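You operate a simulated robot arm through the tools that you are given. There is no shell and no other tool.

Carry out the task below with a simulated robot arm. There is one attempt and no reset: what you move stays moved.

## Task
Squeeze the three rivets of the grey rib, the middle one first.
Fine: rivet two, then one, then three; one stroke each, none on an empty die; gap knob left at MID; squeezer slide out at the end.

The check looks at the end state, three seconds after you hand in, the way a careful person would. Anything else that was tipped, shoved, dropped, spilled or broken makes it a failure.

## Robot
A 6-joint arm with a three-finger gripper, fixed in place. Base frame: the origin is at the foot of the arm, x ahead of it, y to its left, z up. Units: mm, degrees, N and s.
Its first joint turns from -166.0 to 166.0 degrees. Payload 4.89 kg.
The tool frame sits at the grasp point between the pads (the TCP): z along the fingers, y along the line on which they close. The tips reach 30 mm beyond it. The gripper opens to 164 mm. The gripper's body begins 125 mm behind the TCP.
Orientation is told as [roll, pitch, yaw] about the base's x, y, z axes, in that order, counted from this pose: with the fingers straight down and closing along the base's y, the tool's x points along the base's -x, its y along +y and its z along -z.

## Interface
- The arm moves only by the tool apply_moves. Its argument "targets" is a list of rows, each an object of numbers (a shift or turn left out is 0, a gripper value left out holds the last): "x", "y", "z": the shift along the tool's x, y, z in mm; "rx", "ry", "rz": the turn, a rotation vector about the tool's x, y, z in degrees; "hand": the gripper command, from -1 (shut) to 1 (fully open), values between in proportion. In form: [{"x": .., "y": .., "z": .., "rx": .., "ry": .., "rz": .., "hand": ..}, ...]. A call has 1 to 20 rows; each row shifts and turns the commanded pose from where the row before left it, along the tool's axes as they then stand. A row lasts 0.2 s, in which the tool goes at most 50 mm and 8.6 degrees; a call with a longer step from one row to the next is refused whole, and so is a gripper value outside its range. A pose out of reach is approached as far as the arm can. The call stops where the force on the tool passes 60 N (or 10 N more than at its start, if that is more) or the arm is blocked; 0.2 s more then pass. Each finger travels about 108 mm/s and halts on what it meets, pressing with about 40 N; the grip force reading is that of the motor and also rises with nothing between the fingers. The clock runs only during rows and for 0.2 s after the last one: add rows that do not move to give the fingers time. The reply holds the time, the measured pose of the TCP, the force on the tool along the base axes, the opening and the grip force, in the units named above and with some noise, with the torque about the TCP (base axes, N m) and any sound that the robot's microphone picked up.
- Cameras (640 x 400 px; columns grow to the right, rows downward): "scene" is fixed at [49.5, -501, 1472]; the picture's right is [-0.22, -0.97, 0.00], its down [-0.58, 0.13, -0.80] and it looks along [0.78, -0.18, -0.60] (base axes); focal length 315 px, centre (320, 200). "wrist" rides on the gripper at [76, -2, -152] in the tool frame; the picture's right is [0.02, 1.00, 0.00], its down [-0.88, 0.02, -0.47] and it looks along [-0.47, 0.01, 0.88] (tool axes); focal length 247 px, centre (320, 200). There is no depth. A picture from a camera that has moved, and an enlarged one, comes with that camera's place and axes in the base frame and with its lens.
- snapshot(camera): a new picture of that camera. No time passes.
- move_column(by): slides the trunk up (or, below 0, down) by that many mm; the arm rides with it, the base frame stays. It gives what a move gives, with no picture.
- zoom(camera, box): a new picture of the part [left, top, right, bottom] of that camera's present view, enlarged. No time passes.
- close_job(): hands the job in; it is judged then, once.

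Nothing tells you positions but the pictures and the camera data. Unless the task says otherwise, let go and move clear before handing in.

The tools are called after ">>>" by a JSON object that holds its "op" and its "data". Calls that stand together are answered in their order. apply_moves: Moves the arm, as the interface text tells. Its arguments: {"type":"object","properties":{"targets":{"type":"array"}},"required":["targets"]} The other tools are called the same way: move_column (by) slides the trunk up or down; snapshot (camera) takes a picture; zoom (camera, box) takes an enlarged picture of a part of a camera's view; close_job () hands the job in.

At the start:

```text
t: 0.0
tcp_pos: [380.8, -574.8, 1231.2]
tool_rot: [-0.1, -0.2, 0.0]
force: [0.5, 0.5, -0.7]
moment: [-0.02, -0.01, -0.02]
gripper_width: 164.1
grip_force: 0.0
trunk travel left (down, up): [-175.0, 215.0]
```

scene: 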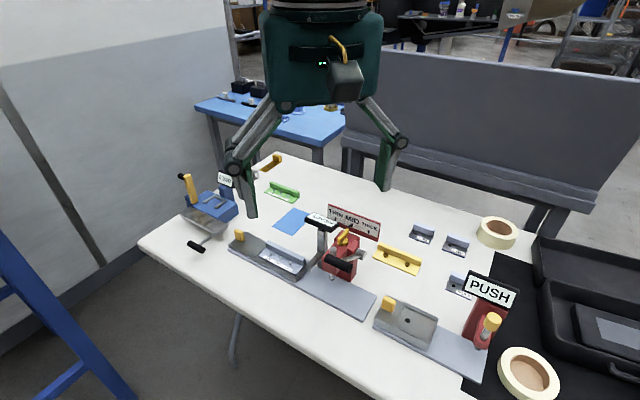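
wrist: 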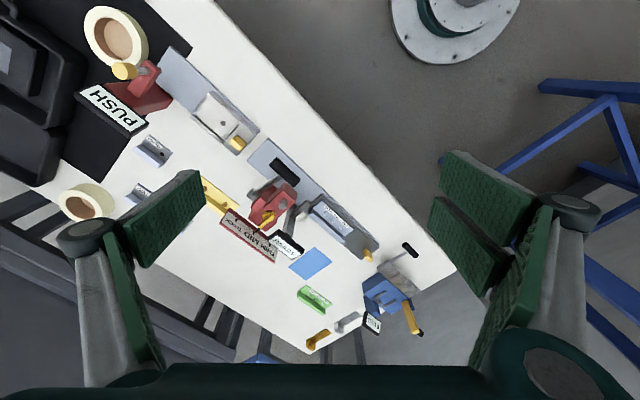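

I see a table with several fixtures: a blue one at the left, a red squeezer with a gap knob (MID sign) in the middle with a grey rib in a slide, and a red PUSH unit at the right. I'll look closer at each before moving.

>>> {"op": "zoom", "data": {"camera": "scene", "box": [220, 190, 400, 310]}}

>>> {"op": "zoom", "data": {"camera": "scene", "box": [360, 260, 540, 390]}}

>>> {"op": "zoom", "data": {"camera": "scene", "box": [150, 140, 310, 260]}}

>>> {"op": "zoom", "data": {"camera": "wrist", "box": [180, 130, 440, 300]}}

>>> {"op": "zoom", "data": {"camera": "scene", "box": [370, 200, 530, 310]}}

```text
3.33 times, centred on (310, 250) of scene
camera zoom: at [49.5, -501.0, 1472.0], right [-0.22, -0.97, 0.0], down [-0.58, 0.13, -0.8], along [0.78, -0.18, -0.6], focal length 1051 px, centre (353, 33)
```

zoom: 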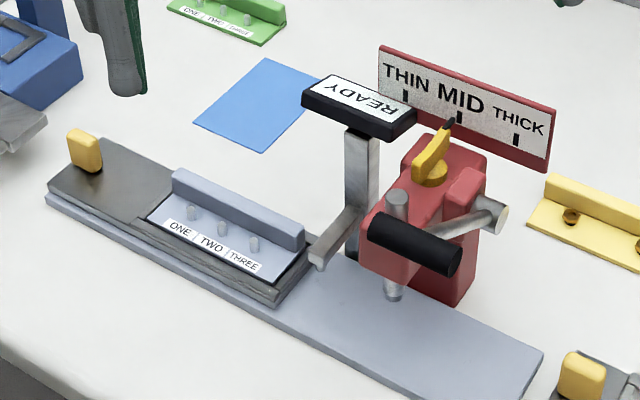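

```text
3.08 times, centred on (450, 325) of scene
camera zoom: at [49.5, -501.0, 1472.0], right [-0.22, -0.97, 0.0], down [-0.58, 0.13, -0.8], along [0.78, -0.18, -0.6], focal length 970 px, centre (-80, -185)
```

zoom: 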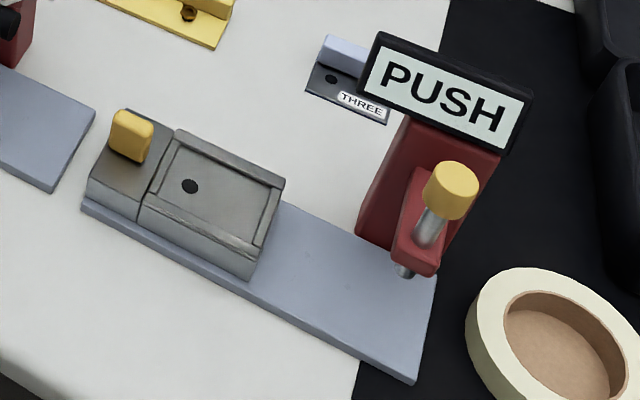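

```text
3.33 times, centred on (230, 200) of scene
camera zoom: at [49.5, -501.0, 1472.0], right [-0.22, -0.97, 0.0], down [-0.58, 0.13, -0.8], along [0.78, -0.18, -0.6], focal length 1051 px, centre (620, 200)
```

zoom: 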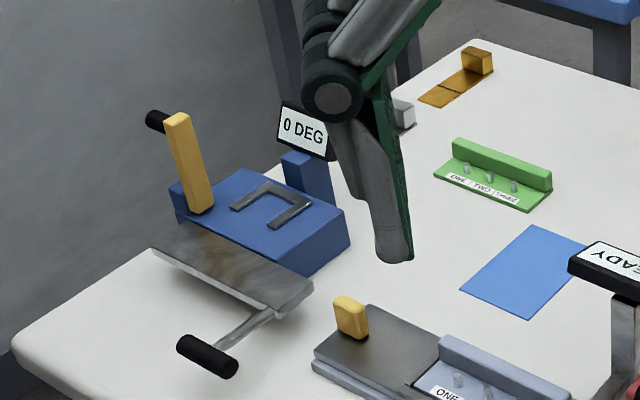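

```text
2.35 times, centred on (310, 215) of wrist
camera zoom: at [304.0, -575.9, 1385.2], right [-0.02, 1.0, 0.0], down [0.88, 0.02, 0.47], along [0.47, 0.01, -0.88], focal length 581 px, centre (344, 165)
```

zoom: 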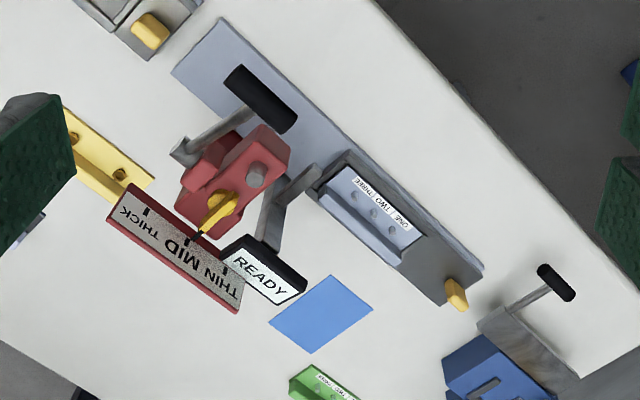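

```text
3.64 times, centred on (450, 255) of scene
camera zoom: at [49.5, -501.0, 1472.0], right [-0.22, -0.97, 0.0], down [-0.58, 0.13, -0.8], along [0.78, -0.18, -0.6], focal length 1147 px, centre (-153, 0)
```

zoom: 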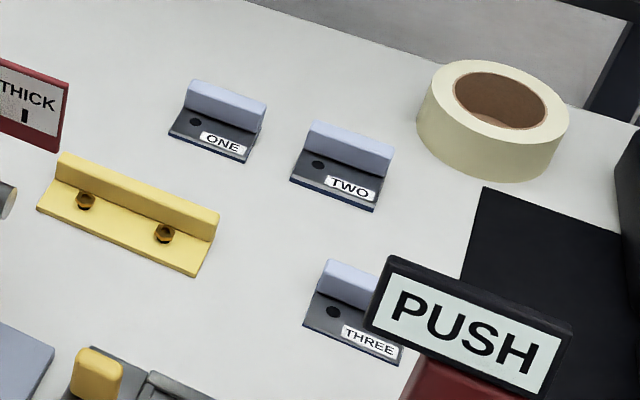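

The squeezer (red, lever with black handle up high, gap sign MID, READY sign) has the grey rib in its slide, currently out to the left with a yellow knob. I'll zoom in tightly to measure the positions of rivets, ram, knob and handle.

>>> {"op": "zoom", "data": {"camera": "scene", "box": [225, 220, 305, 270]}}

>>> {"op": "zoom", "data": {"camera": "scene", "box": [300, 225, 380, 285]}}

>>> {"op": "zoom", "data": {"camera": "wrist", "box": [290, 180, 390, 270]}}

>>> {"op": "zoom", "data": {"camera": "wrist", "box": [220, 140, 330, 270]}}

>>> {"op": "zoom", "data": {"camera": "scene", "box": [295, 200, 395, 262]}}

```text
8.00 times, centred on (265, 245) of scene
camera zoom: at [49.5, -501.0, 1472.0], right [-0.22, -0.97, 0.0], down [-0.58, 0.13, -0.8], along [0.78, -0.18, -0.6], focal length 2523 px, centre (760, -160)
```

zoom: 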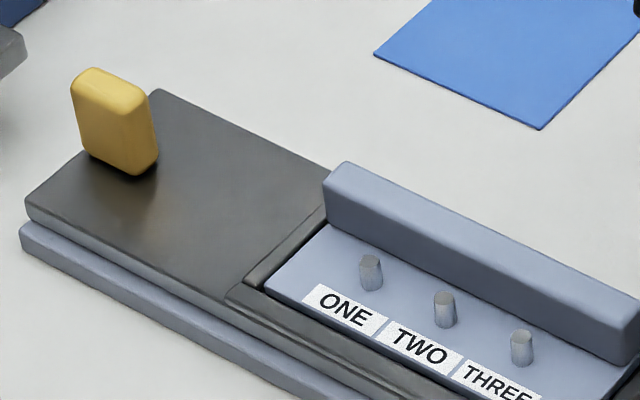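

```text
6.67 times, centred on (340, 255) of scene
camera zoom: at [49.5, -501.0, 1472.0], right [-0.22, -0.97, 0.0], down [-0.58, 0.13, -0.8], along [0.78, -0.18, -0.6], focal length 2102 px, centre (187, -167)
```

zoom: 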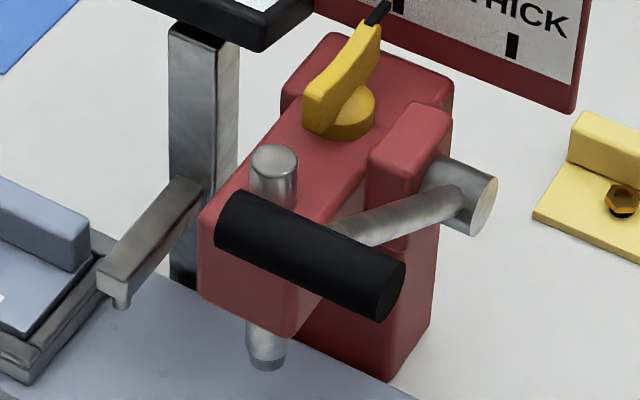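

```text
4.44 times, centred on (340, 225) of wrist
camera zoom: at [304.0, -575.9, 1385.2], right [-0.02, 1.0, 0.0], down [0.88, 0.02, 0.47], along [0.47, 0.01, -0.88], focal length 1098 px, centre (231, 89)
```

zoom: 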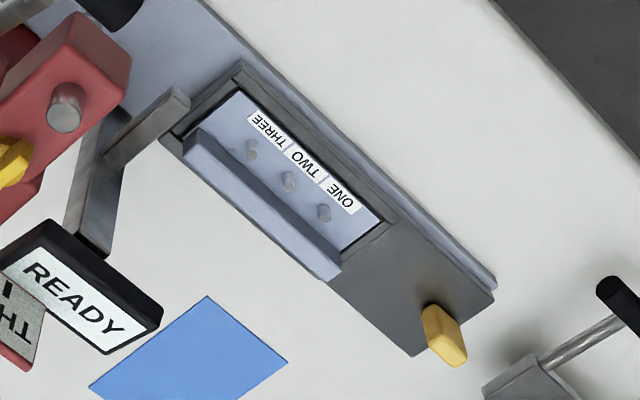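

```text
3.08 times, centred on (275, 205) of wrist
camera zoom: at [304.0, -575.9, 1385.2], right [-0.02, 1.0, 0.0], down [0.88, 0.02, 0.47], along [0.47, 0.01, -0.88], focal length 760 px, centre (458, 185)
```

zoom: 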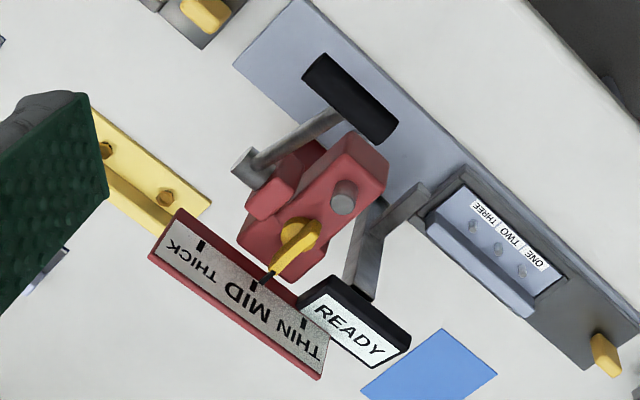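

```text
6.40 times, centred on (345, 231) of scene
camera zoom: at [49.5, -501.0, 1472.0], right [-0.22, -0.97, 0.0], down [-0.58, 0.13, -0.8], along [0.78, -0.18, -0.6], focal length 2018 px, centre (160, 2)
```

zoom: 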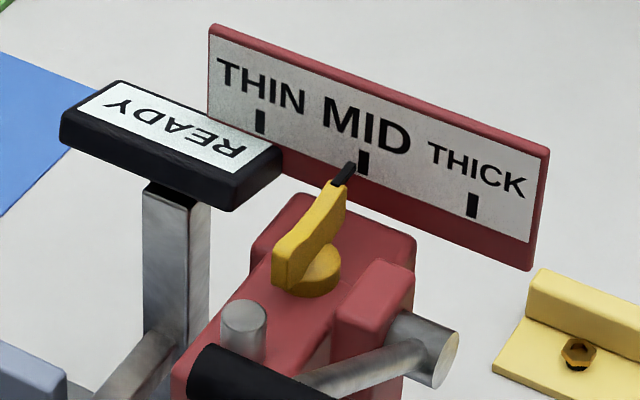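

The mechanism is clear: the slide runs along the rail toward the ram, and the lever handle is at about (461,-634,990). I'll bring the wrist camera closer above the slide and squeezer for a better look.

>>> {"op": "apply_moves", "data": {"targets": [{"x": -38, "y": 2, "z": 28}, {"x": -38, "y": 2, "z": 28}, {"x": -38, "y": 2, "z": 28}, {"x": -38, "y": 2, "z": 28}, {"x": -38, "y": 2, "z": 28}, {"x": -30, "y": 2, "z": 20}, {"x": 0}]}}

>>> {"op": "snapshot", "data": {"camera": "wrist"}}

>>> {"op": "snapshot", "data": {"camera": "scene"}}

```text
t: 1.6
tcp_pos: [601.4, -563.4, 1071.5]
tool_rot: [-0.1, 0.0, 0.0]
force: [0.3, -0.1, -1.2]
moment: [0.08, 0.11, 0.02]
gripper_width: 163.8
grip_force: 0.1
trunk travel left (down, up): [-175.0, 215.0]
```

```text
taken
camera wrist: at [524.8, -564.6, 1224.5], right [-0.02, 1.0, 0.0], down [0.88, 0.02, 0.47], along [0.47, 0.01, -0.88], focal length 247 px, centre (320, 200)
```

wrist: 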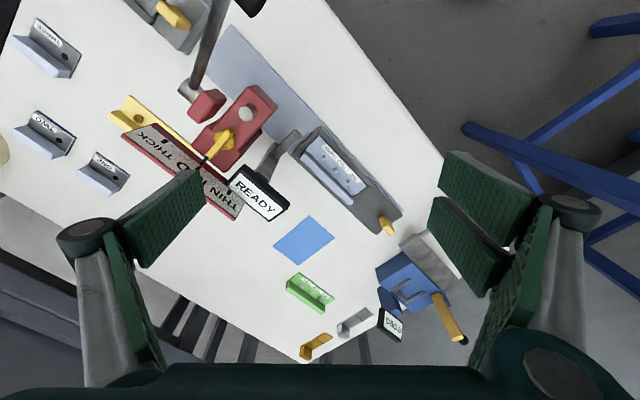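

```text
taken
```

scene: 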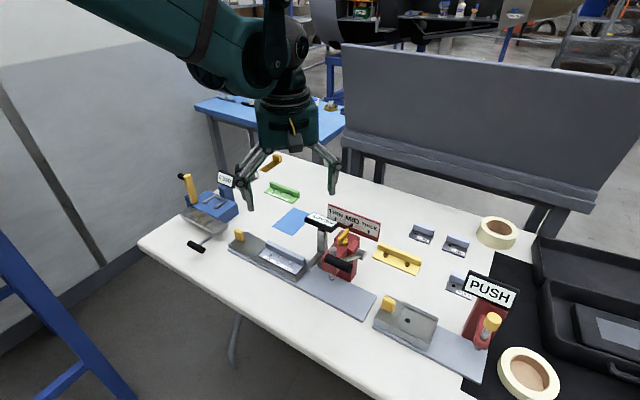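

The arm now hovers over the rail; I can see the squeezer and slide more closely from above. I'll zoom on the pointer arm, the rib, the knob and the squeezer head.

>>> {"op": "zoom", "data": {"camera": "wrist", "box": [260, 110, 360, 200]}}

>>> {"op": "zoom", "data": {"camera": "wrist", "box": [340, 170, 440, 250]}}

>>> {"op": "zoom", "data": {"camera": "wrist", "box": [150, 0, 300, 120]}}

>>> {"op": "zoom", "data": {"camera": "wrist", "box": [120, 90, 300, 230]}}

```text
4.44 times, centred on (310, 155) of wrist
camera zoom: at [524.8, -564.6, 1224.5], right [-0.02, 1.0, 0.0], down [0.88, 0.02, 0.47], along [0.47, 0.01, -0.88], focal length 1098 px, centre (364, 400)
```

zoom: 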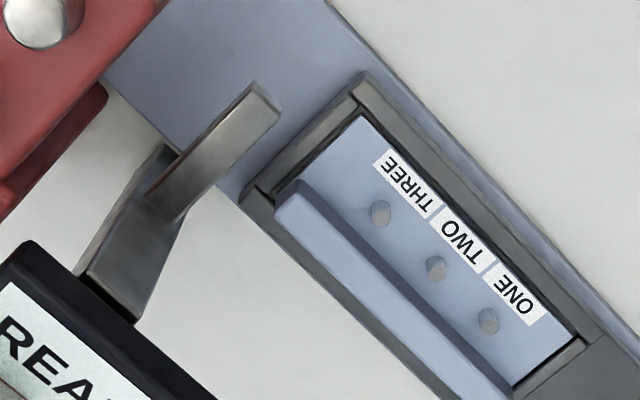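

```text
5.00 times, centred on (390, 210) of wrist
camera zoom: at [524.8, -564.6, 1224.5], right [-0.02, 1.0, 0.0], down [0.88, 0.02, 0.47], along [0.47, 0.01, -0.88], focal length 1235 px, centre (-30, 150)
```

zoom: 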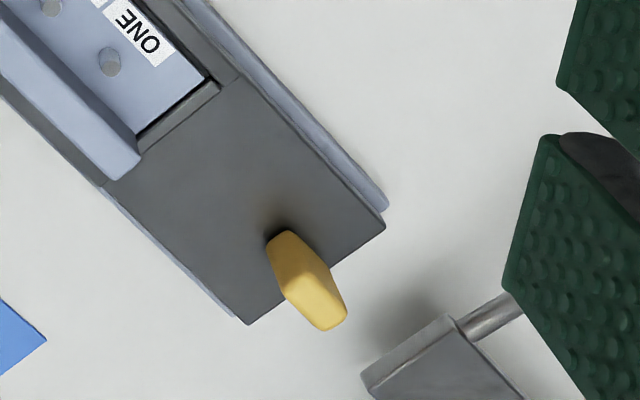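

```text
3.33 times, centred on (225, 60) of wrist
camera zoom: at [524.8, -564.6, 1224.5], right [-0.02, 1.0, 0.0], down [0.88, 0.02, 0.47], along [0.47, 0.01, -0.88], focal length 823 px, centre (637, 667)
```

zoom: 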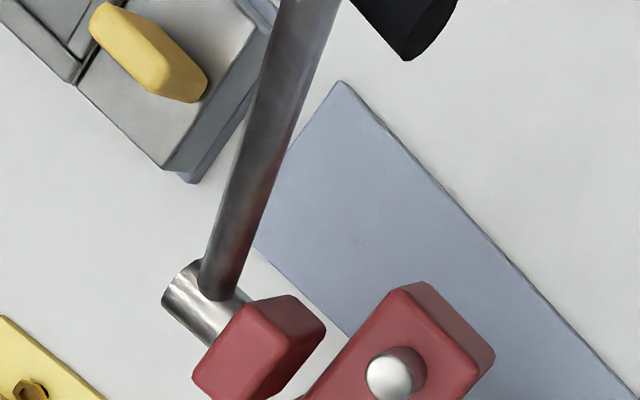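

```text
2.86 times, centred on (210, 160) of wrist
camera zoom: at [524.8, -564.6, 1224.5], right [-0.02, 1.0, 0.0], down [0.88, 0.02, 0.47], along [0.47, 0.01, -0.88], focal length 706 px, centre (634, 314)
```

zoom: 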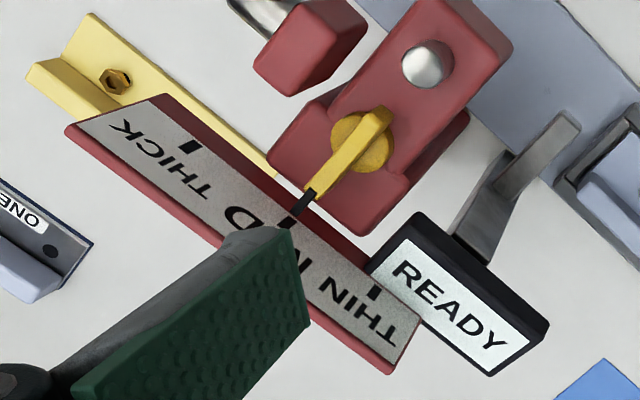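

I've measured the layout: rail direction ≈ (-0.69,-0.73), rivets roughly 136/170/203 mm from the ram, knob near (810,-418,795), with the blue machine's plate close to its left. Next I turn the hand to align with the rail, narrow the opening and hover above the knob.

>>> {"op": "apply_moves", "data": {"targets": [{"rz": 7.25, "hand": -0.27}, {"rz": 7.25}, {"rz": 7.25}, {"rz": 7.25}, {"rz": 7.25}, {"rz": 7.25}, {"x": -8.65, "y": 41.5, "z": 20}, {"x": -8.65, "y": 41.5, "z": 20}, {"x": -8.65, "y": 41.5, "z": 20}, {"x": -8.65, "y": 41.5, "z": 20}, {"x": -8.65, "y": 41.5, "z": 20}, {"x": -8.65, "y": 41.5, "z": 20}, {"x": 0}, {"x": 0}]}}

>>> {"op": "snapshot", "data": {"camera": "wrist"}}

>>> {"op": "snapshot", "data": {"camera": "scene"}}

```text
t: 4.6
tcp_pos: [808.5, -420.1, 952.1]
tool_rot: [0.0, 0.0, -43.4]
force: [0.7, 0.1, 0.3]
moment: [0.0, 0.06, 0.0]
gripper_width: 60.1
grip_force: 0.1
trunk travel left (down, up): [-175.0, 215.0]
```

```text
taken
camera wrist: at [752.1, -367.3, 1104.8], right [0.67, 0.74, 0.0], down [0.65, -0.59, 0.47], along [0.35, -0.32, -0.88], focal length 247 px, centre (320, 200)
```

wrist: 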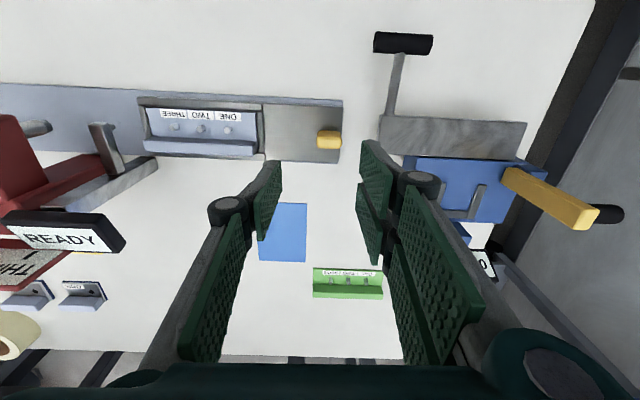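

```text
taken
```

scene: 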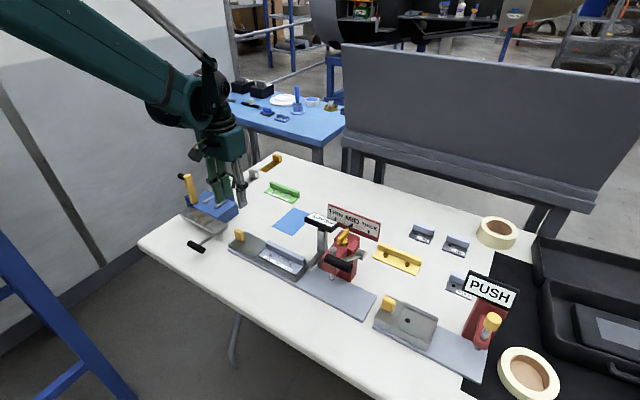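

The camera now looks across the rail from the front. Zooming on the knob and the rib for precise alignment.

>>> {"op": "zoom", "data": {"camera": "wrist", "box": [260, 80, 400, 180]}}

>>> {"op": "zoom", "data": {"camera": "wrist", "box": [70, 70, 270, 190]}}

>>> {"op": "zoom", "data": {"camera": "scene", "box": [170, 150, 270, 260]}}

```text
4.00 times, centred on (330, 130) of wrist
camera zoom: at [752.1, -367.3, 1104.8], right [0.67, 0.74, 0.0], down [0.65, -0.59, 0.47], along [0.35, -0.32, -0.88], focal length 988 px, centre (280, 480)
```

zoom: 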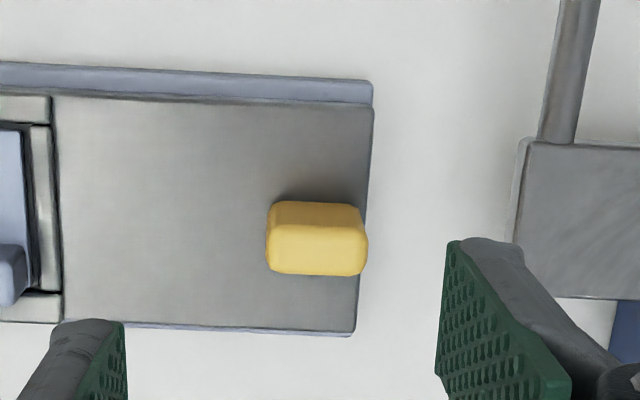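

```text
3.20 times, centred on (170, 130) of wrist
camera zoom: at [752.1, -367.3, 1104.8], right [0.67, 0.74, 0.0], down [0.65, -0.59, 0.47], along [0.35, -0.32, -0.88], focal length 790 px, centre (800, 424)
```

zoom: 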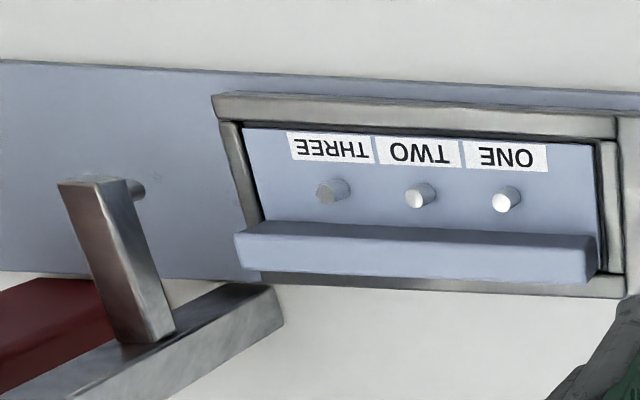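

```text
3.64 times, centred on (220, 205) of scene
camera zoom: at [49.5, -501.0, 1472.0], right [-0.22, -0.97, 0.0], down [-0.58, 0.13, -0.8], along [0.78, -0.18, -0.6], focal length 1147 px, centre (684, 182)
```

zoom: 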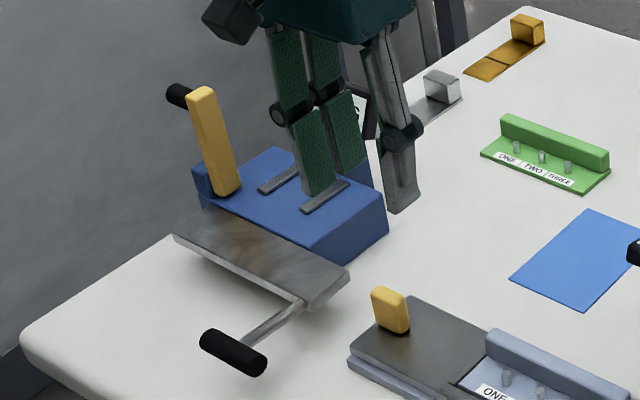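

The knob's top sits about 11 mm to the tool's +y side, at z≈806. I'll centre on it and descend partway, then check clearance.

>>> {"op": "apply_moves", "data": {"targets": [{"x": -3, "y": 11.5, "z": 20, "hand": -0.366}, {"z": 35}, {"z": 35}, {"x": 0}]}}

>>> {"op": "zoom", "data": {"camera": "wrist", "box": [220, 60, 480, 260]}}

>>> {"op": "zoom", "data": {"camera": "scene", "box": [170, 150, 290, 260]}}

```text
t: 5.6
tcp_pos: [819.5, -411.7, 865.9]
tool_rot: [0.0, 0.0, -43.5]
force: [0.4, -0.2, -0.2]
moment: [0.03, 0.04, -0.01]
gripper_width: 52.1
grip_force: 0.1
trunk travel left (down, up): [-175.0, 215.0]
```

```text
2.00 times, centred on (350, 160) of wrist
camera zoom: at [763.9, -359.3, 1017.8], right [0.67, 0.74, 0.0], down [0.65, -0.59, 0.47], along [0.35, -0.32, -0.88], focal length 494 px, centre (260, 280)
```

zoom: 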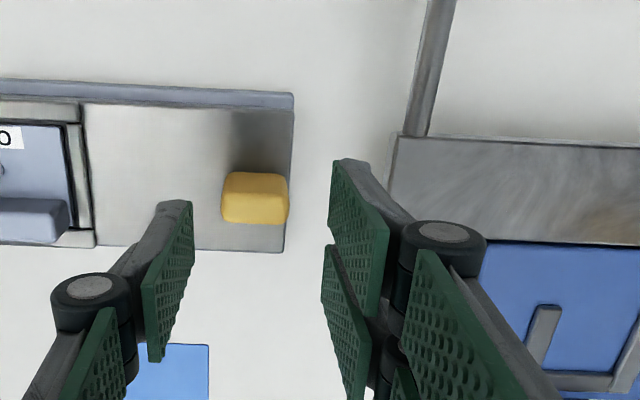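

```text
3.64 times, centred on (230, 205) of scene
camera zoom: at [49.5, -501.0, 1472.0], right [-0.22, -0.97, 0.0], down [-0.58, 0.13, -0.8], along [0.78, -0.18, -0.6], focal length 1147 px, centre (647, 182)
```

zoom: 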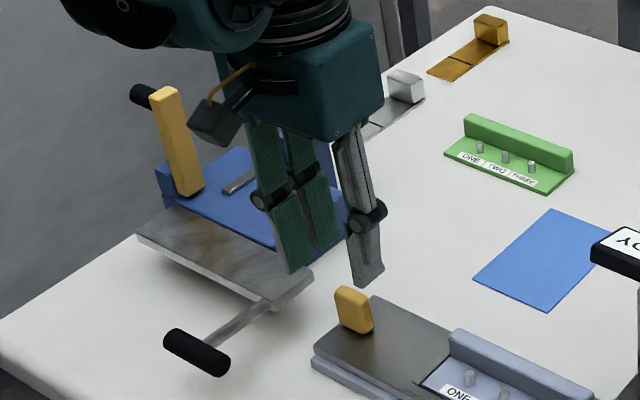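

The fingers straddle the knob with good clearance to the blue machine's plate. I'll descend the rest and close gently on the knob.

>>> {"op": "apply_moves", "data": {"targets": [{"x": 1, "y": -2, "z": 20}, {"z": 18}, {"z": 13}, {"x": 0}]}}

>>> {"op": "zoom", "data": {"camera": "wrist", "box": [220, 60, 480, 260]}}

>>> {"op": "zoom", "data": {"camera": "scene", "box": [190, 190, 290, 260]}}

```text
t: 6.6
tcp_pos: [818.5, -413.4, 813.2]
tool_rot: [0.0, 0.0, -43.5]
force: [0.7, -0.6, -0.1]
moment: [0.02, 0.02, 0.02]
gripper_width: 52.3
grip_force: 0.0
trunk travel left (down, up): [-175.0, 215.0]
```

```text
2.00 times, centred on (350, 160) of wrist
camera zoom: at [761.7, -360.6, 964.6], right [0.67, 0.74, 0.0], down [0.65, -0.59, 0.47], along [0.35, -0.32, -0.88], focal length 494 px, centre (260, 280)
```

zoom: 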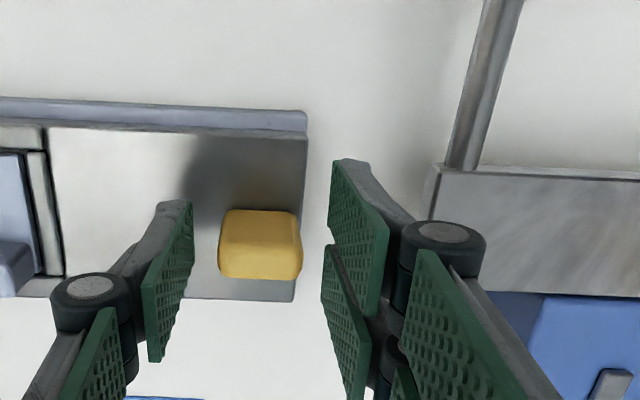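

```text
5.71 times, centred on (240, 225) of scene
camera zoom: at [49.5, -501.0, 1472.0], right [-0.22, -0.97, 0.0], down [-0.58, 0.13, -0.8], along [0.78, -0.18, -0.6], focal length 1802 px, centre (777, 57)
```

zoom: 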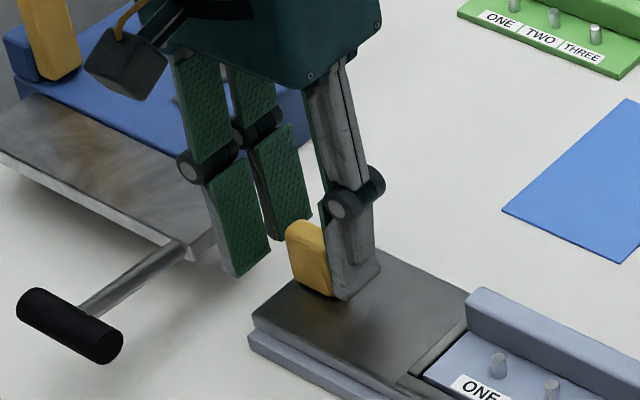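

Both finger sides straddle the knob, centred, with the tips just above the slide plate. Closing on it now.

>>> {"op": "apply_moves", "data": {"targets": [{"hand": -0.6}, {"hand": -1}, {"x": 0}, {"x": 0}]}}

>>> {"op": "zoom", "data": {"camera": "wrist", "box": [220, 60, 480, 260]}}

>>> {"op": "zoom", "data": {"camera": "scene", "box": [190, 190, 310, 270]}}

```text
t: 7.6
tcp_pos: [818.2, -413.0, 812.9]
tool_rot: [-0.1, 0.0, -43.5]
force: [-2.9, 3.1, -2.7]
moment: [0.05, 0.11, -0.26]
gripper_width: 31.4
grip_force: 44.8
trunk travel left (down, up): [-175.0, 215.0]
```

```text
2.00 times, centred on (350, 160) of wrist
camera zoom: at [761.6, -360.4, 964.8], right [0.67, 0.74, 0.0], down [0.65, -0.59, 0.47], along [0.35, -0.32, -0.88], focal length 494 px, centre (260, 280)
```

zoom: 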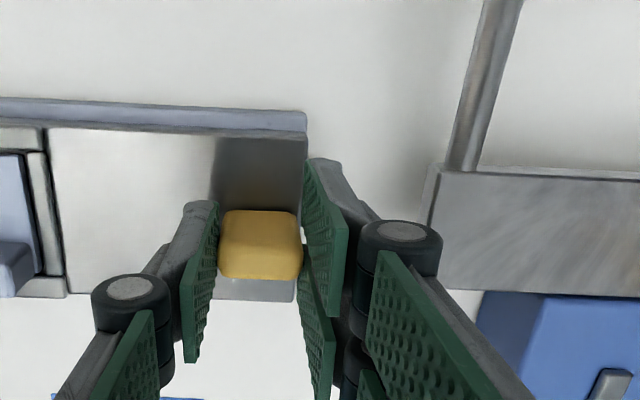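

```text
5.00 times, centred on (250, 230) of scene
camera zoom: at [49.5, -501.0, 1472.0], right [-0.22, -0.97, 0.0], down [-0.58, 0.13, -0.8], along [0.78, -0.18, -0.6], focal length 1577 px, centre (670, 50)
```

zoom: 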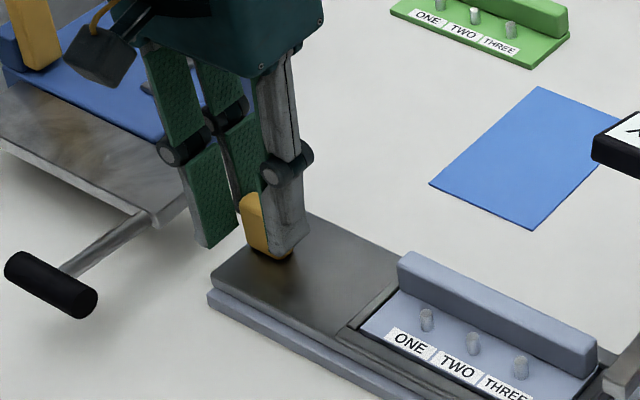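

The knob is gripped (31 mm wide). Before pushing, I'll measure the exact rail direction in the wrist view.

>>> {"op": "snapshot", "data": {"camera": "wrist"}}

>>> {"op": "zoom", "data": {"camera": "wrist", "box": [0, 70, 160, 170]}}

>>> {"op": "zoom", "data": {"camera": "wrist", "box": [220, 90, 380, 190]}}

```text
taken
camera wrist: at [761.6, -360.4, 964.8], right [0.67, 0.74, 0.0], down [0.65, -0.59, 0.47], along [0.35, -0.32, -0.88], focal length 247 px, centre (320, 200)
```

wrist: 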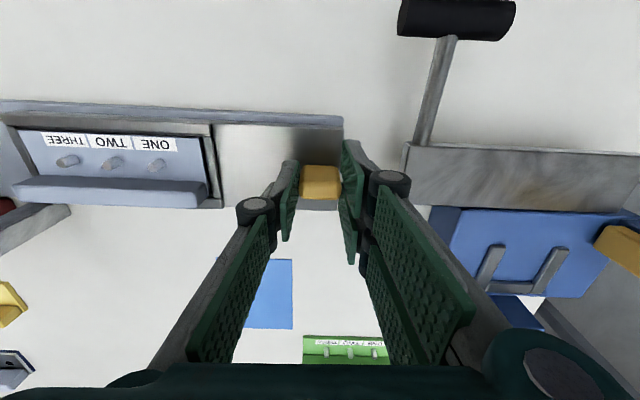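

```text
4.00 times, centred on (80, 120) of wrist
camera zoom: at [761.6, -360.4, 964.8], right [0.67, 0.74, 0.0], down [0.65, -0.59, 0.47], along [0.35, -0.32, -0.88], focal length 988 px, centre (1280, 520)
```

zoom: 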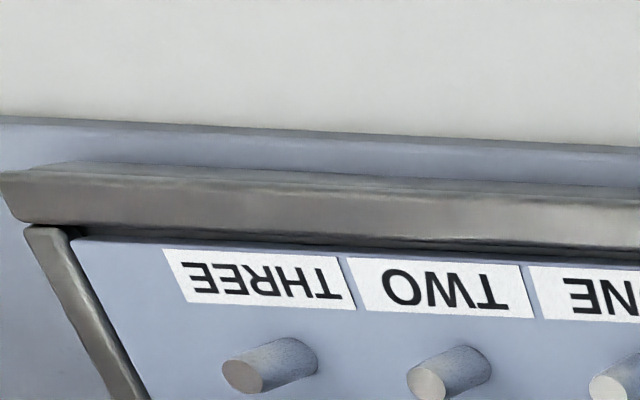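

```text
4.00 times, centred on (300, 140) of wrist
camera zoom: at [761.6, -360.4, 964.8], right [0.67, 0.74, 0.0], down [0.65, -0.59, 0.47], along [0.35, -0.32, -0.88], focal length 988 px, centre (400, 440)
```

zoom: 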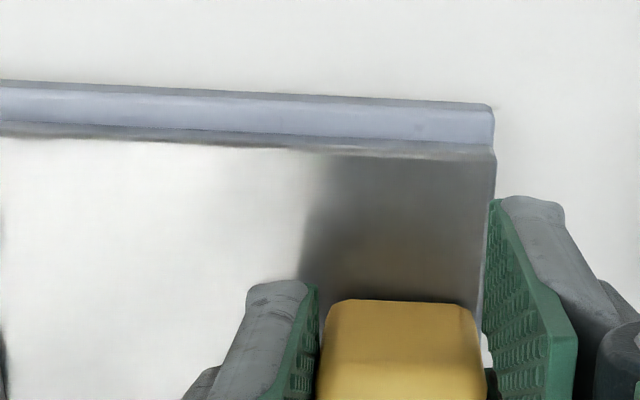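

I estimate the rail runs about 1–1.6° off my tool's y axis. I'll push the slide in by a small 20 mm first and read the side force and any sounds.

>>> {"op": "apply_moves", "data": {"targets": [{"y": -4, "x": 0.08}, {"y": -5, "x": 0.1}, {"y": -5, "x": 0.1}, {"y": -6, "x": 0.12}, {"x": 0}]}}

>>> {"op": "snapshot", "data": {"camera": "wrist"}}

>>> {"op": "zoom", "data": {"camera": "scene", "box": [210, 190, 390, 310]}}

```text
t: 8.8
tcp_pos: [804.6, -427.2, 812.0]
tool_rot: [0.0, 0.0, -43.5]
force: [-9.8, 9.2, -1.1]
moment: [0.48, 0.4, -0.26]
gripper_width: 31.8
grip_force: 45.0
trunk travel left (down, up): [-175.0, 215.0]
```

```text
taken
camera wrist: at [747.6, -374.5, 964.8], right [0.67, 0.74, 0.0], down [0.65, -0.59, 0.47], along [0.35, -0.32, -0.88], focal length 247 px, centre (320, 200)
```

wrist: 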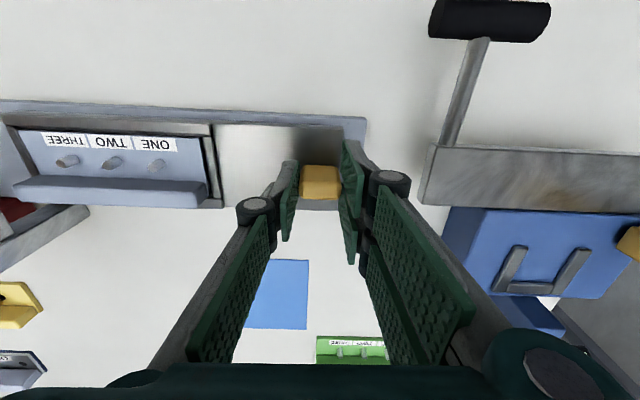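

```text
3.33 times, centred on (300, 250) of scene
camera zoom: at [49.5, -501.0, 1472.0], right [-0.22, -0.97, 0.0], down [-0.58, 0.13, -0.8], along [0.78, -0.18, -0.6], focal length 1051 px, centre (387, 33)
```

zoom: 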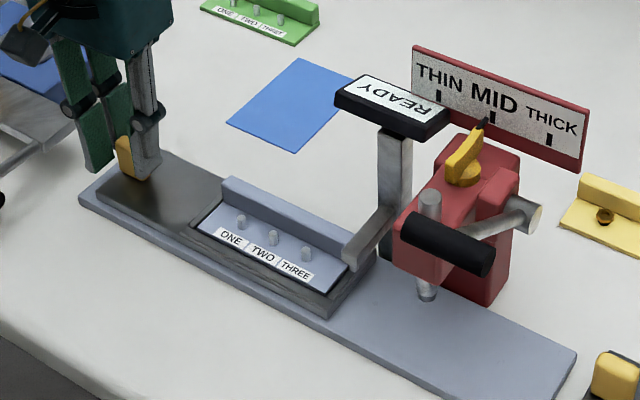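

The slide moves freely with a slight side force toward the front, so the rail is indeed angled a bit more. I'll correct for that and continue in.

>>> {"op": "apply_moves", "data": {"targets": [{"y": -6, "x": 0.3}, {"y": -8, "x": 0.3}, {"y": -8, "x": 0.3}, {"y": -8, "x": 0.3}, {"x": 0}]}}

```text
t: 10.0
tcp_pos: [782.8, -448.6, 811.5]
tool_rot: [0.0, -0.1, -43.5]
force: [10.5, -10.7, 6.8]
moment: [-1.01, -1.04, -0.31]
gripper_width: 31.6
grip_force: 45.0
trunk travel left (down, up): [-175.0, 215.0]
```

Overcorrected slightly; from the two force readings I derive a slope of 0.0266. Continuing with that.

>>> {"op": "apply_moves", "data": {"targets": [{"y": -10, "x": 0.06}, {"y": -10, "x": 0.266}, {"y": -10, "x": 0.266}, {"y": -10, "x": 0.266}, {"y": -10, "x": 0.266}, {"x": 0}]}}

>>> {"op": "zoom", "data": {"camera": "scene", "box": [210, 190, 390, 310]}}

>>> {"op": "snapshot", "data": {"camera": "wrist"}}

```text
t: 11.4
tcp_pos: [747.1, -481.6, 812.4]
tool_rot: [0.0, 0.0, -43.5]
force: [17.2, -18.3, 19.0]
moment: [-0.58, -0.53, -0.3]
gripper_width: 31.8
grip_force: 44.8
trunk travel left (down, up): [-175.0, 215.0]
```

```text
3.33 times, centred on (300, 250) of scene
camera zoom: at [49.5, -501.0, 1472.0], right [-0.22, -0.97, 0.0], down [-0.58, 0.13, -0.8], along [0.78, -0.18, -0.6], focal length 1051 px, centre (387, 33)
```

zoom: 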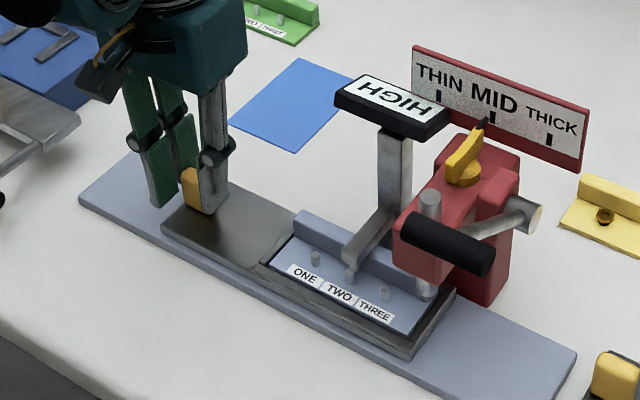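

```text
taken
camera wrist: at [690.2, -430.6, 964.3], right [0.67, 0.74, 0.0], down [0.65, -0.59, 0.47], along [0.35, -0.32, -0.88], focal length 247 px, centre (320, 200)
```

wrist: 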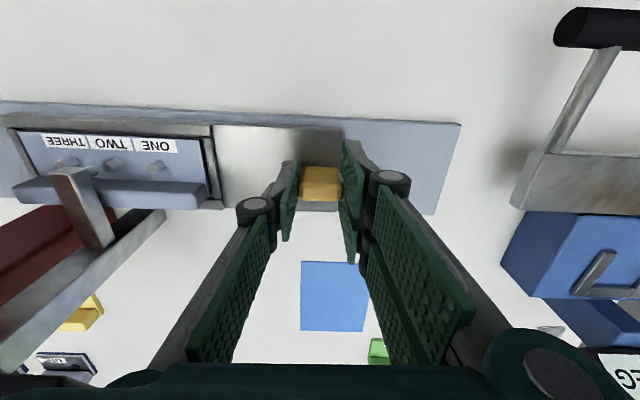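

Useful: with rivet TWO under the probe, the sign now reads HIGH, so the probe gauges rivet height. The ram is roughly 67 mm further in. I'll relieve the small built-up side forces and continue toward the ram.

>>> {"op": "apply_moves", "data": {"targets": [{"x": -0.35, "z": -0.27}, {"y": -10, "x": 0.231, "z": -0.027}, {"y": -10, "x": 0.231, "z": -0.027}, {"y": -10, "x": 0.231, "z": -0.027}, {"y": -10, "x": 0.231, "z": -0.027}, {"y": -10, "x": 0.231, "z": -0.027}, {"x": 0}]}}

>>> {"op": "zoom", "data": {"camera": "scene", "box": [250, 190, 400, 310]}}

>>> {"op": "snapshot", "data": {"camera": "wrist"}}

```text
t: 13.0
tcp_pos: [710.9, -518.7, 811.0]
tool_rot: [0.2, 0.0, -43.5]
force: [-11.5, 11.9, -17.6]
moment: [0.76, 0.65, -0.32]
gripper_width: 31.7
grip_force: 45.2
trunk travel left (down, up): [-175.0, 215.0]
```

```text
3.33 times, centred on (325, 250) of scene
camera zoom: at [49.5, -501.0, 1472.0], right [-0.22, -0.97, 0.0], down [-0.58, 0.13, -0.8], along [0.78, -0.18, -0.6], focal length 1051 px, centre (303, 33)
```

zoom: 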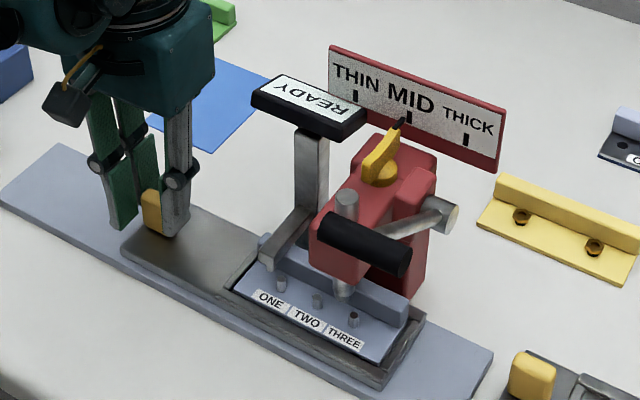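

```text
taken
camera wrist: at [654.8, -466.3, 964.4], right [0.67, 0.74, 0.0], down [0.65, -0.59, 0.47], along [0.35, -0.32, -0.88], focal length 247 px, centre (320, 200)
```

wrist: 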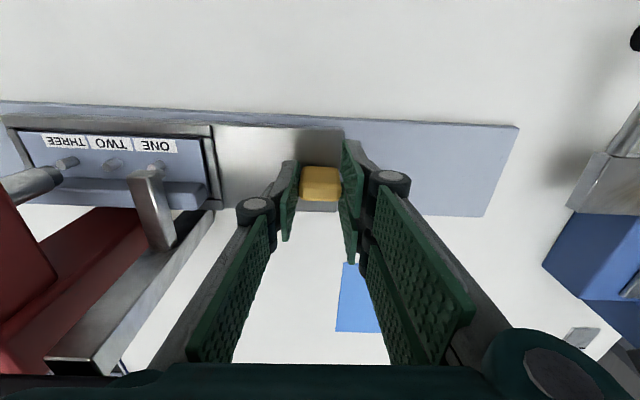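

The slide is now 150 mm in; rivet TWO is just short of the ram. I'll zoom tightly to measure the remaining offset.

>>> {"op": "zoom", "data": {"camera": "scene", "box": [304, 245, 360, 295]}}

>>> {"op": "zoom", "data": {"camera": "wrist", "box": [0, 120, 120, 220]}}

```text
8.00 times, centred on (332, 270) of scene
camera zoom: at [49.5, -501.0, 1472.0], right [-0.22, -0.97, 0.0], down [-0.58, 0.13, -0.8], along [0.78, -0.18, -0.6], focal length 2523 px, centre (224, -360)
```

zoom: 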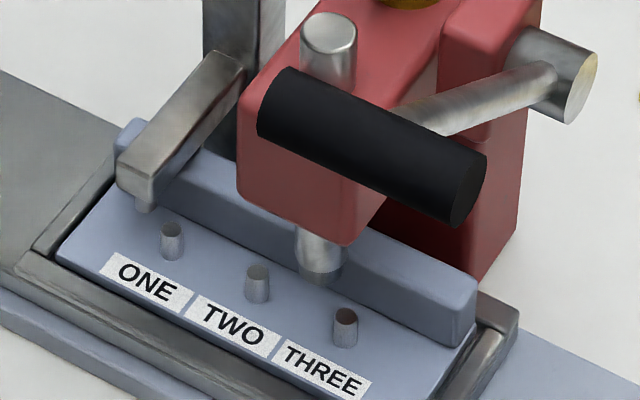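

```text
4.00 times, centred on (60, 170) of wrist
camera zoom: at [654.8, -466.3, 964.4], right [0.67, 0.74, 0.0], down [0.65, -0.59, 0.47], along [0.35, -0.32, -0.88], focal length 988 px, centre (1360, 320)
```

zoom: 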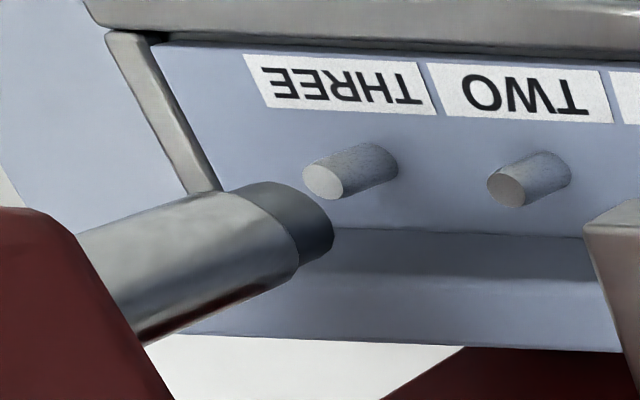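

Rivet TWO needs about 24 mm more by both views. I'll advance 22 mm, relieving side loads, then re-check alignment under the ram.

>>> {"op": "apply_moves", "data": {"targets": [{"x": 0.2, "z": 0.2}, {"y": -6, "x": 0.17}, {"y": -6, "x": 0.17}, {"y": -5, "x": 0.14}, {"y": -5, "x": 0.14}, {"x": 0}]}}

>>> {"op": "zoom", "data": {"camera": "scene", "box": [304, 245, 360, 295]}}

>>> {"op": "zoom", "data": {"camera": "wrist", "box": [0, 120, 120, 220]}}

>>> {"op": "zoom", "data": {"camera": "scene", "box": [250, 190, 400, 310]}}

```text
t: 14.4
tcp_pos: [695.5, -533.9, 811.3]
tool_rot: [0.1, -0.1, -43.5]
force: [-18.0, 15.7, -13.0]
moment: [0.42, 0.55, -0.27]
gripper_width: 31.6
grip_force: 45.2
trunk travel left (down, up): [-175.0, 215.0]
```

```text
8.00 times, centred on (332, 270) of scene
camera zoom: at [49.5, -501.0, 1472.0], right [-0.22, -0.97, 0.0], down [-0.58, 0.13, -0.8], along [0.78, -0.18, -0.6], focal length 2523 px, centre (224, -360)
```

zoom: 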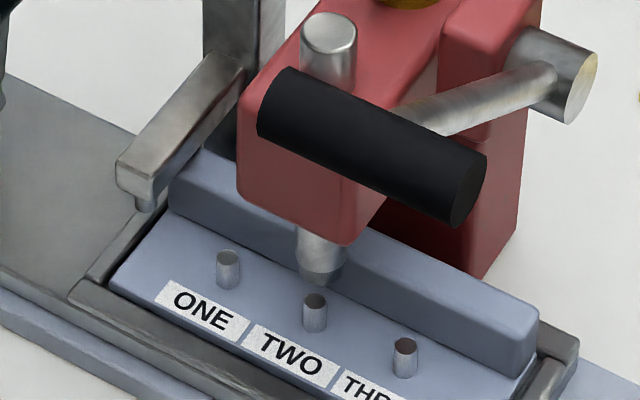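

```text
4.00 times, centred on (60, 170) of wrist
camera zoom: at [638.9, -482.8, 964.8], right [0.67, 0.74, 0.0], down [0.65, -0.59, 0.47], along [0.35, -0.32, -0.88], focal length 988 px, centre (1360, 320)
```

zoom: 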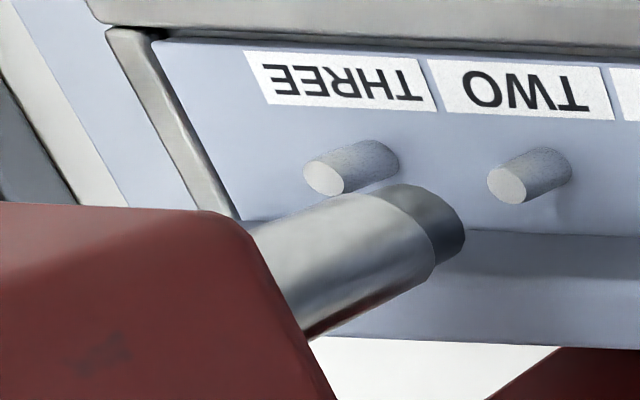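

```text
3.33 times, centred on (325, 250) of scene
camera zoom: at [49.5, -501.0, 1472.0], right [-0.22, -0.97, 0.0], down [-0.58, 0.13, -0.8], along [0.78, -0.18, -0.6], focal length 1051 px, centre (303, 33)
```

zoom: 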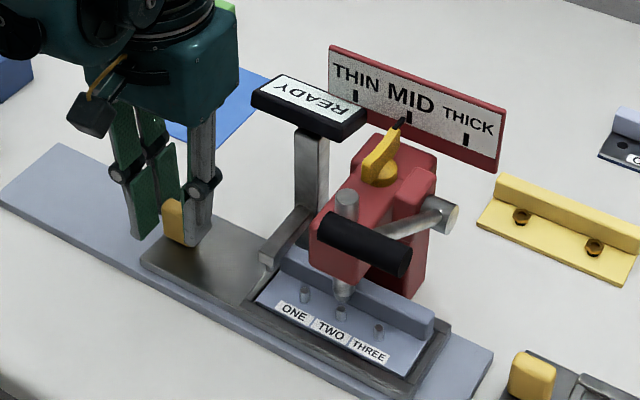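

Rivet TWO is nearly under the ram. A tighter zoom to gauge the last couple of millimetres.

>>> {"op": "zoom", "data": {"camera": "scene", "box": [328, 268, 352, 288]}}

>>> {"op": "zoom", "data": {"camera": "scene", "box": [324, 244, 356, 264]}}

```text
16.00 times, centred on (340, 278) of scene
camera zoom: at [49.5, -501.0, 1472.0], right [-0.22, -0.97, 0.0], down [-0.58, 0.13, -0.8], along [0.78, -0.18, -0.6], focal length 5046 px, centre (0, -1048)
```

zoom: 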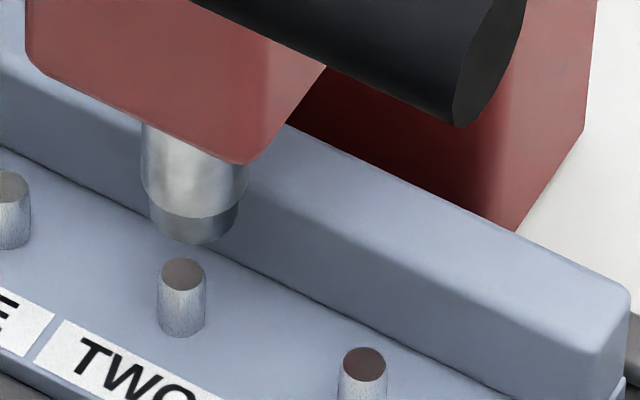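

```text
16.00 times, centred on (340, 254) of scene
camera zoom: at [49.5, -501.0, 1472.0], right [-0.22, -0.97, 0.0], down [-0.58, 0.13, -0.8], along [0.78, -0.18, -0.6], focal length 5046 px, centre (0, -664)
```

zoom: 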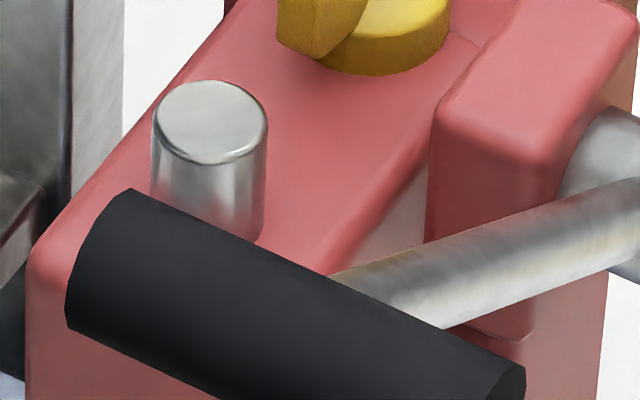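

I want a second precise check of the ram's position from the wrist side before trusting this.

>>> {"op": "zoom", "data": {"camera": "wrist", "box": [70, 145, 126, 195]}}

```text
8.00 times, centred on (98, 170) of wrist
camera zoom: at [638.9, -482.8, 964.8], right [0.67, 0.74, 0.0], down [0.65, -0.59, 0.47], along [0.35, -0.32, -0.88], focal length 1976 px, centre (2096, 440)
```

zoom: 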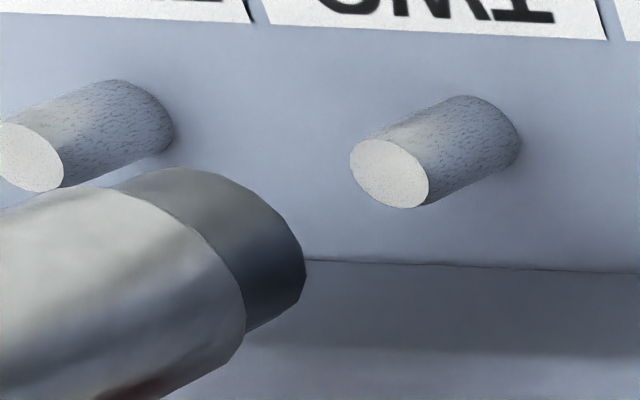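

Estimates agree that about 2 mm remain. I'll advance 1.9 mm while relieving side load, then release the knob and rise so I can verify alignment from the front.

>>> {"op": "apply_moves", "data": {"targets": [{"x": 0.35, "z": 0.15}, {"y": -1.9, "x": 0.07}, {"x": 0}, {"x": 0}]}}

>>> {"op": "zoom", "data": {"camera": "scene", "box": [328, 268, 352, 288]}}

```text
t: 15.4
tcp_pos: [694.8, -535.6, 811.6]
tool_rot: [0.0, -0.1, -43.5]
force: [-1.7, 4.1, 13.5]
moment: [0.36, 0.15, -0.22]
gripper_width: 31.8
grip_force: 45.2
trunk travel left (down, up): [-175.0, 215.0]
```

```text
16.00 times, centred on (340, 278) of scene
camera zoom: at [49.5, -501.0, 1472.0], right [-0.22, -0.97, 0.0], down [-0.58, 0.13, -0.8], along [0.78, -0.18, -0.6], focal length 5046 px, centre (0, -1048)
```

zoom: 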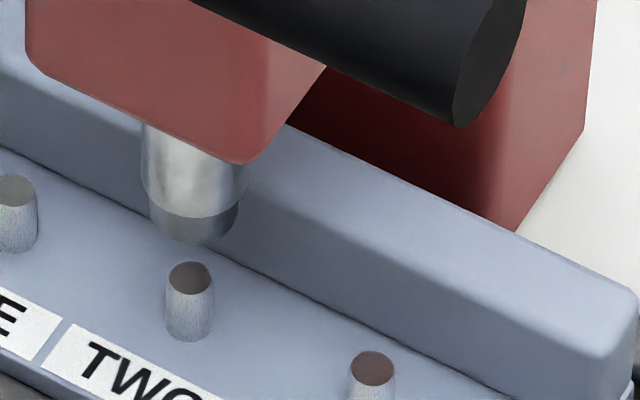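

Very close now; a final 0.5 mm nudge, then release the knob and lift away.

>>> {"op": "apply_moves", "data": {"targets": [{"y": -0.6, "z": -0.12}, {"x": 0}, {"hand": -0.4}, {"hand": -0.366}, {"x": 0}]}}

>>> {"op": "zoom", "data": {"camera": "scene", "box": [328, 268, 352, 288]}}

>>> {"op": "snapshot", "data": {"camera": "wrist"}}

>>> {"op": "snapshot", "data": {"camera": "scene"}}

```text
t: 16.6
tcp_pos: [693.3, -537.7, 810.3]
tool_rot: [0.0, -0.1, -43.5]
force: [-0.5, -0.4, 0.6]
moment: [0.0, 0.0, -0.02]
gripper_width: 52.1
grip_force: 0.1
trunk travel left (down, up): [-175.0, 215.0]
```

```text
16.00 times, centred on (340, 278) of scene
camera zoom: at [49.5, -501.0, 1472.0], right [-0.22, -0.97, 0.0], down [-0.58, 0.13, -0.8], along [0.78, -0.18, -0.6], focal length 5046 px, centre (0, -1048)
```

zoom: 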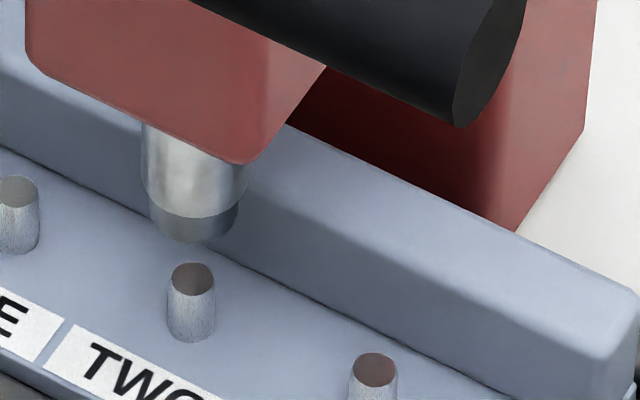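

```text
taken
camera wrist: at [637.3, -484.0, 963.9], right [0.67, 0.74, 0.0], down [0.65, -0.59, 0.47], along [0.35, -0.32, -0.88], focal length 247 px, centre (320, 200)
```

wrist: 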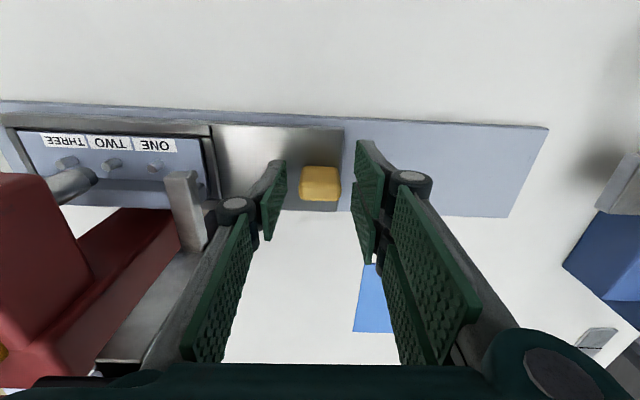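

```text
taken
```

scene: 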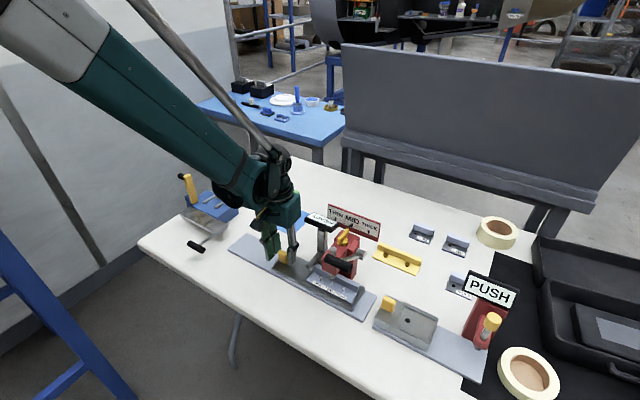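

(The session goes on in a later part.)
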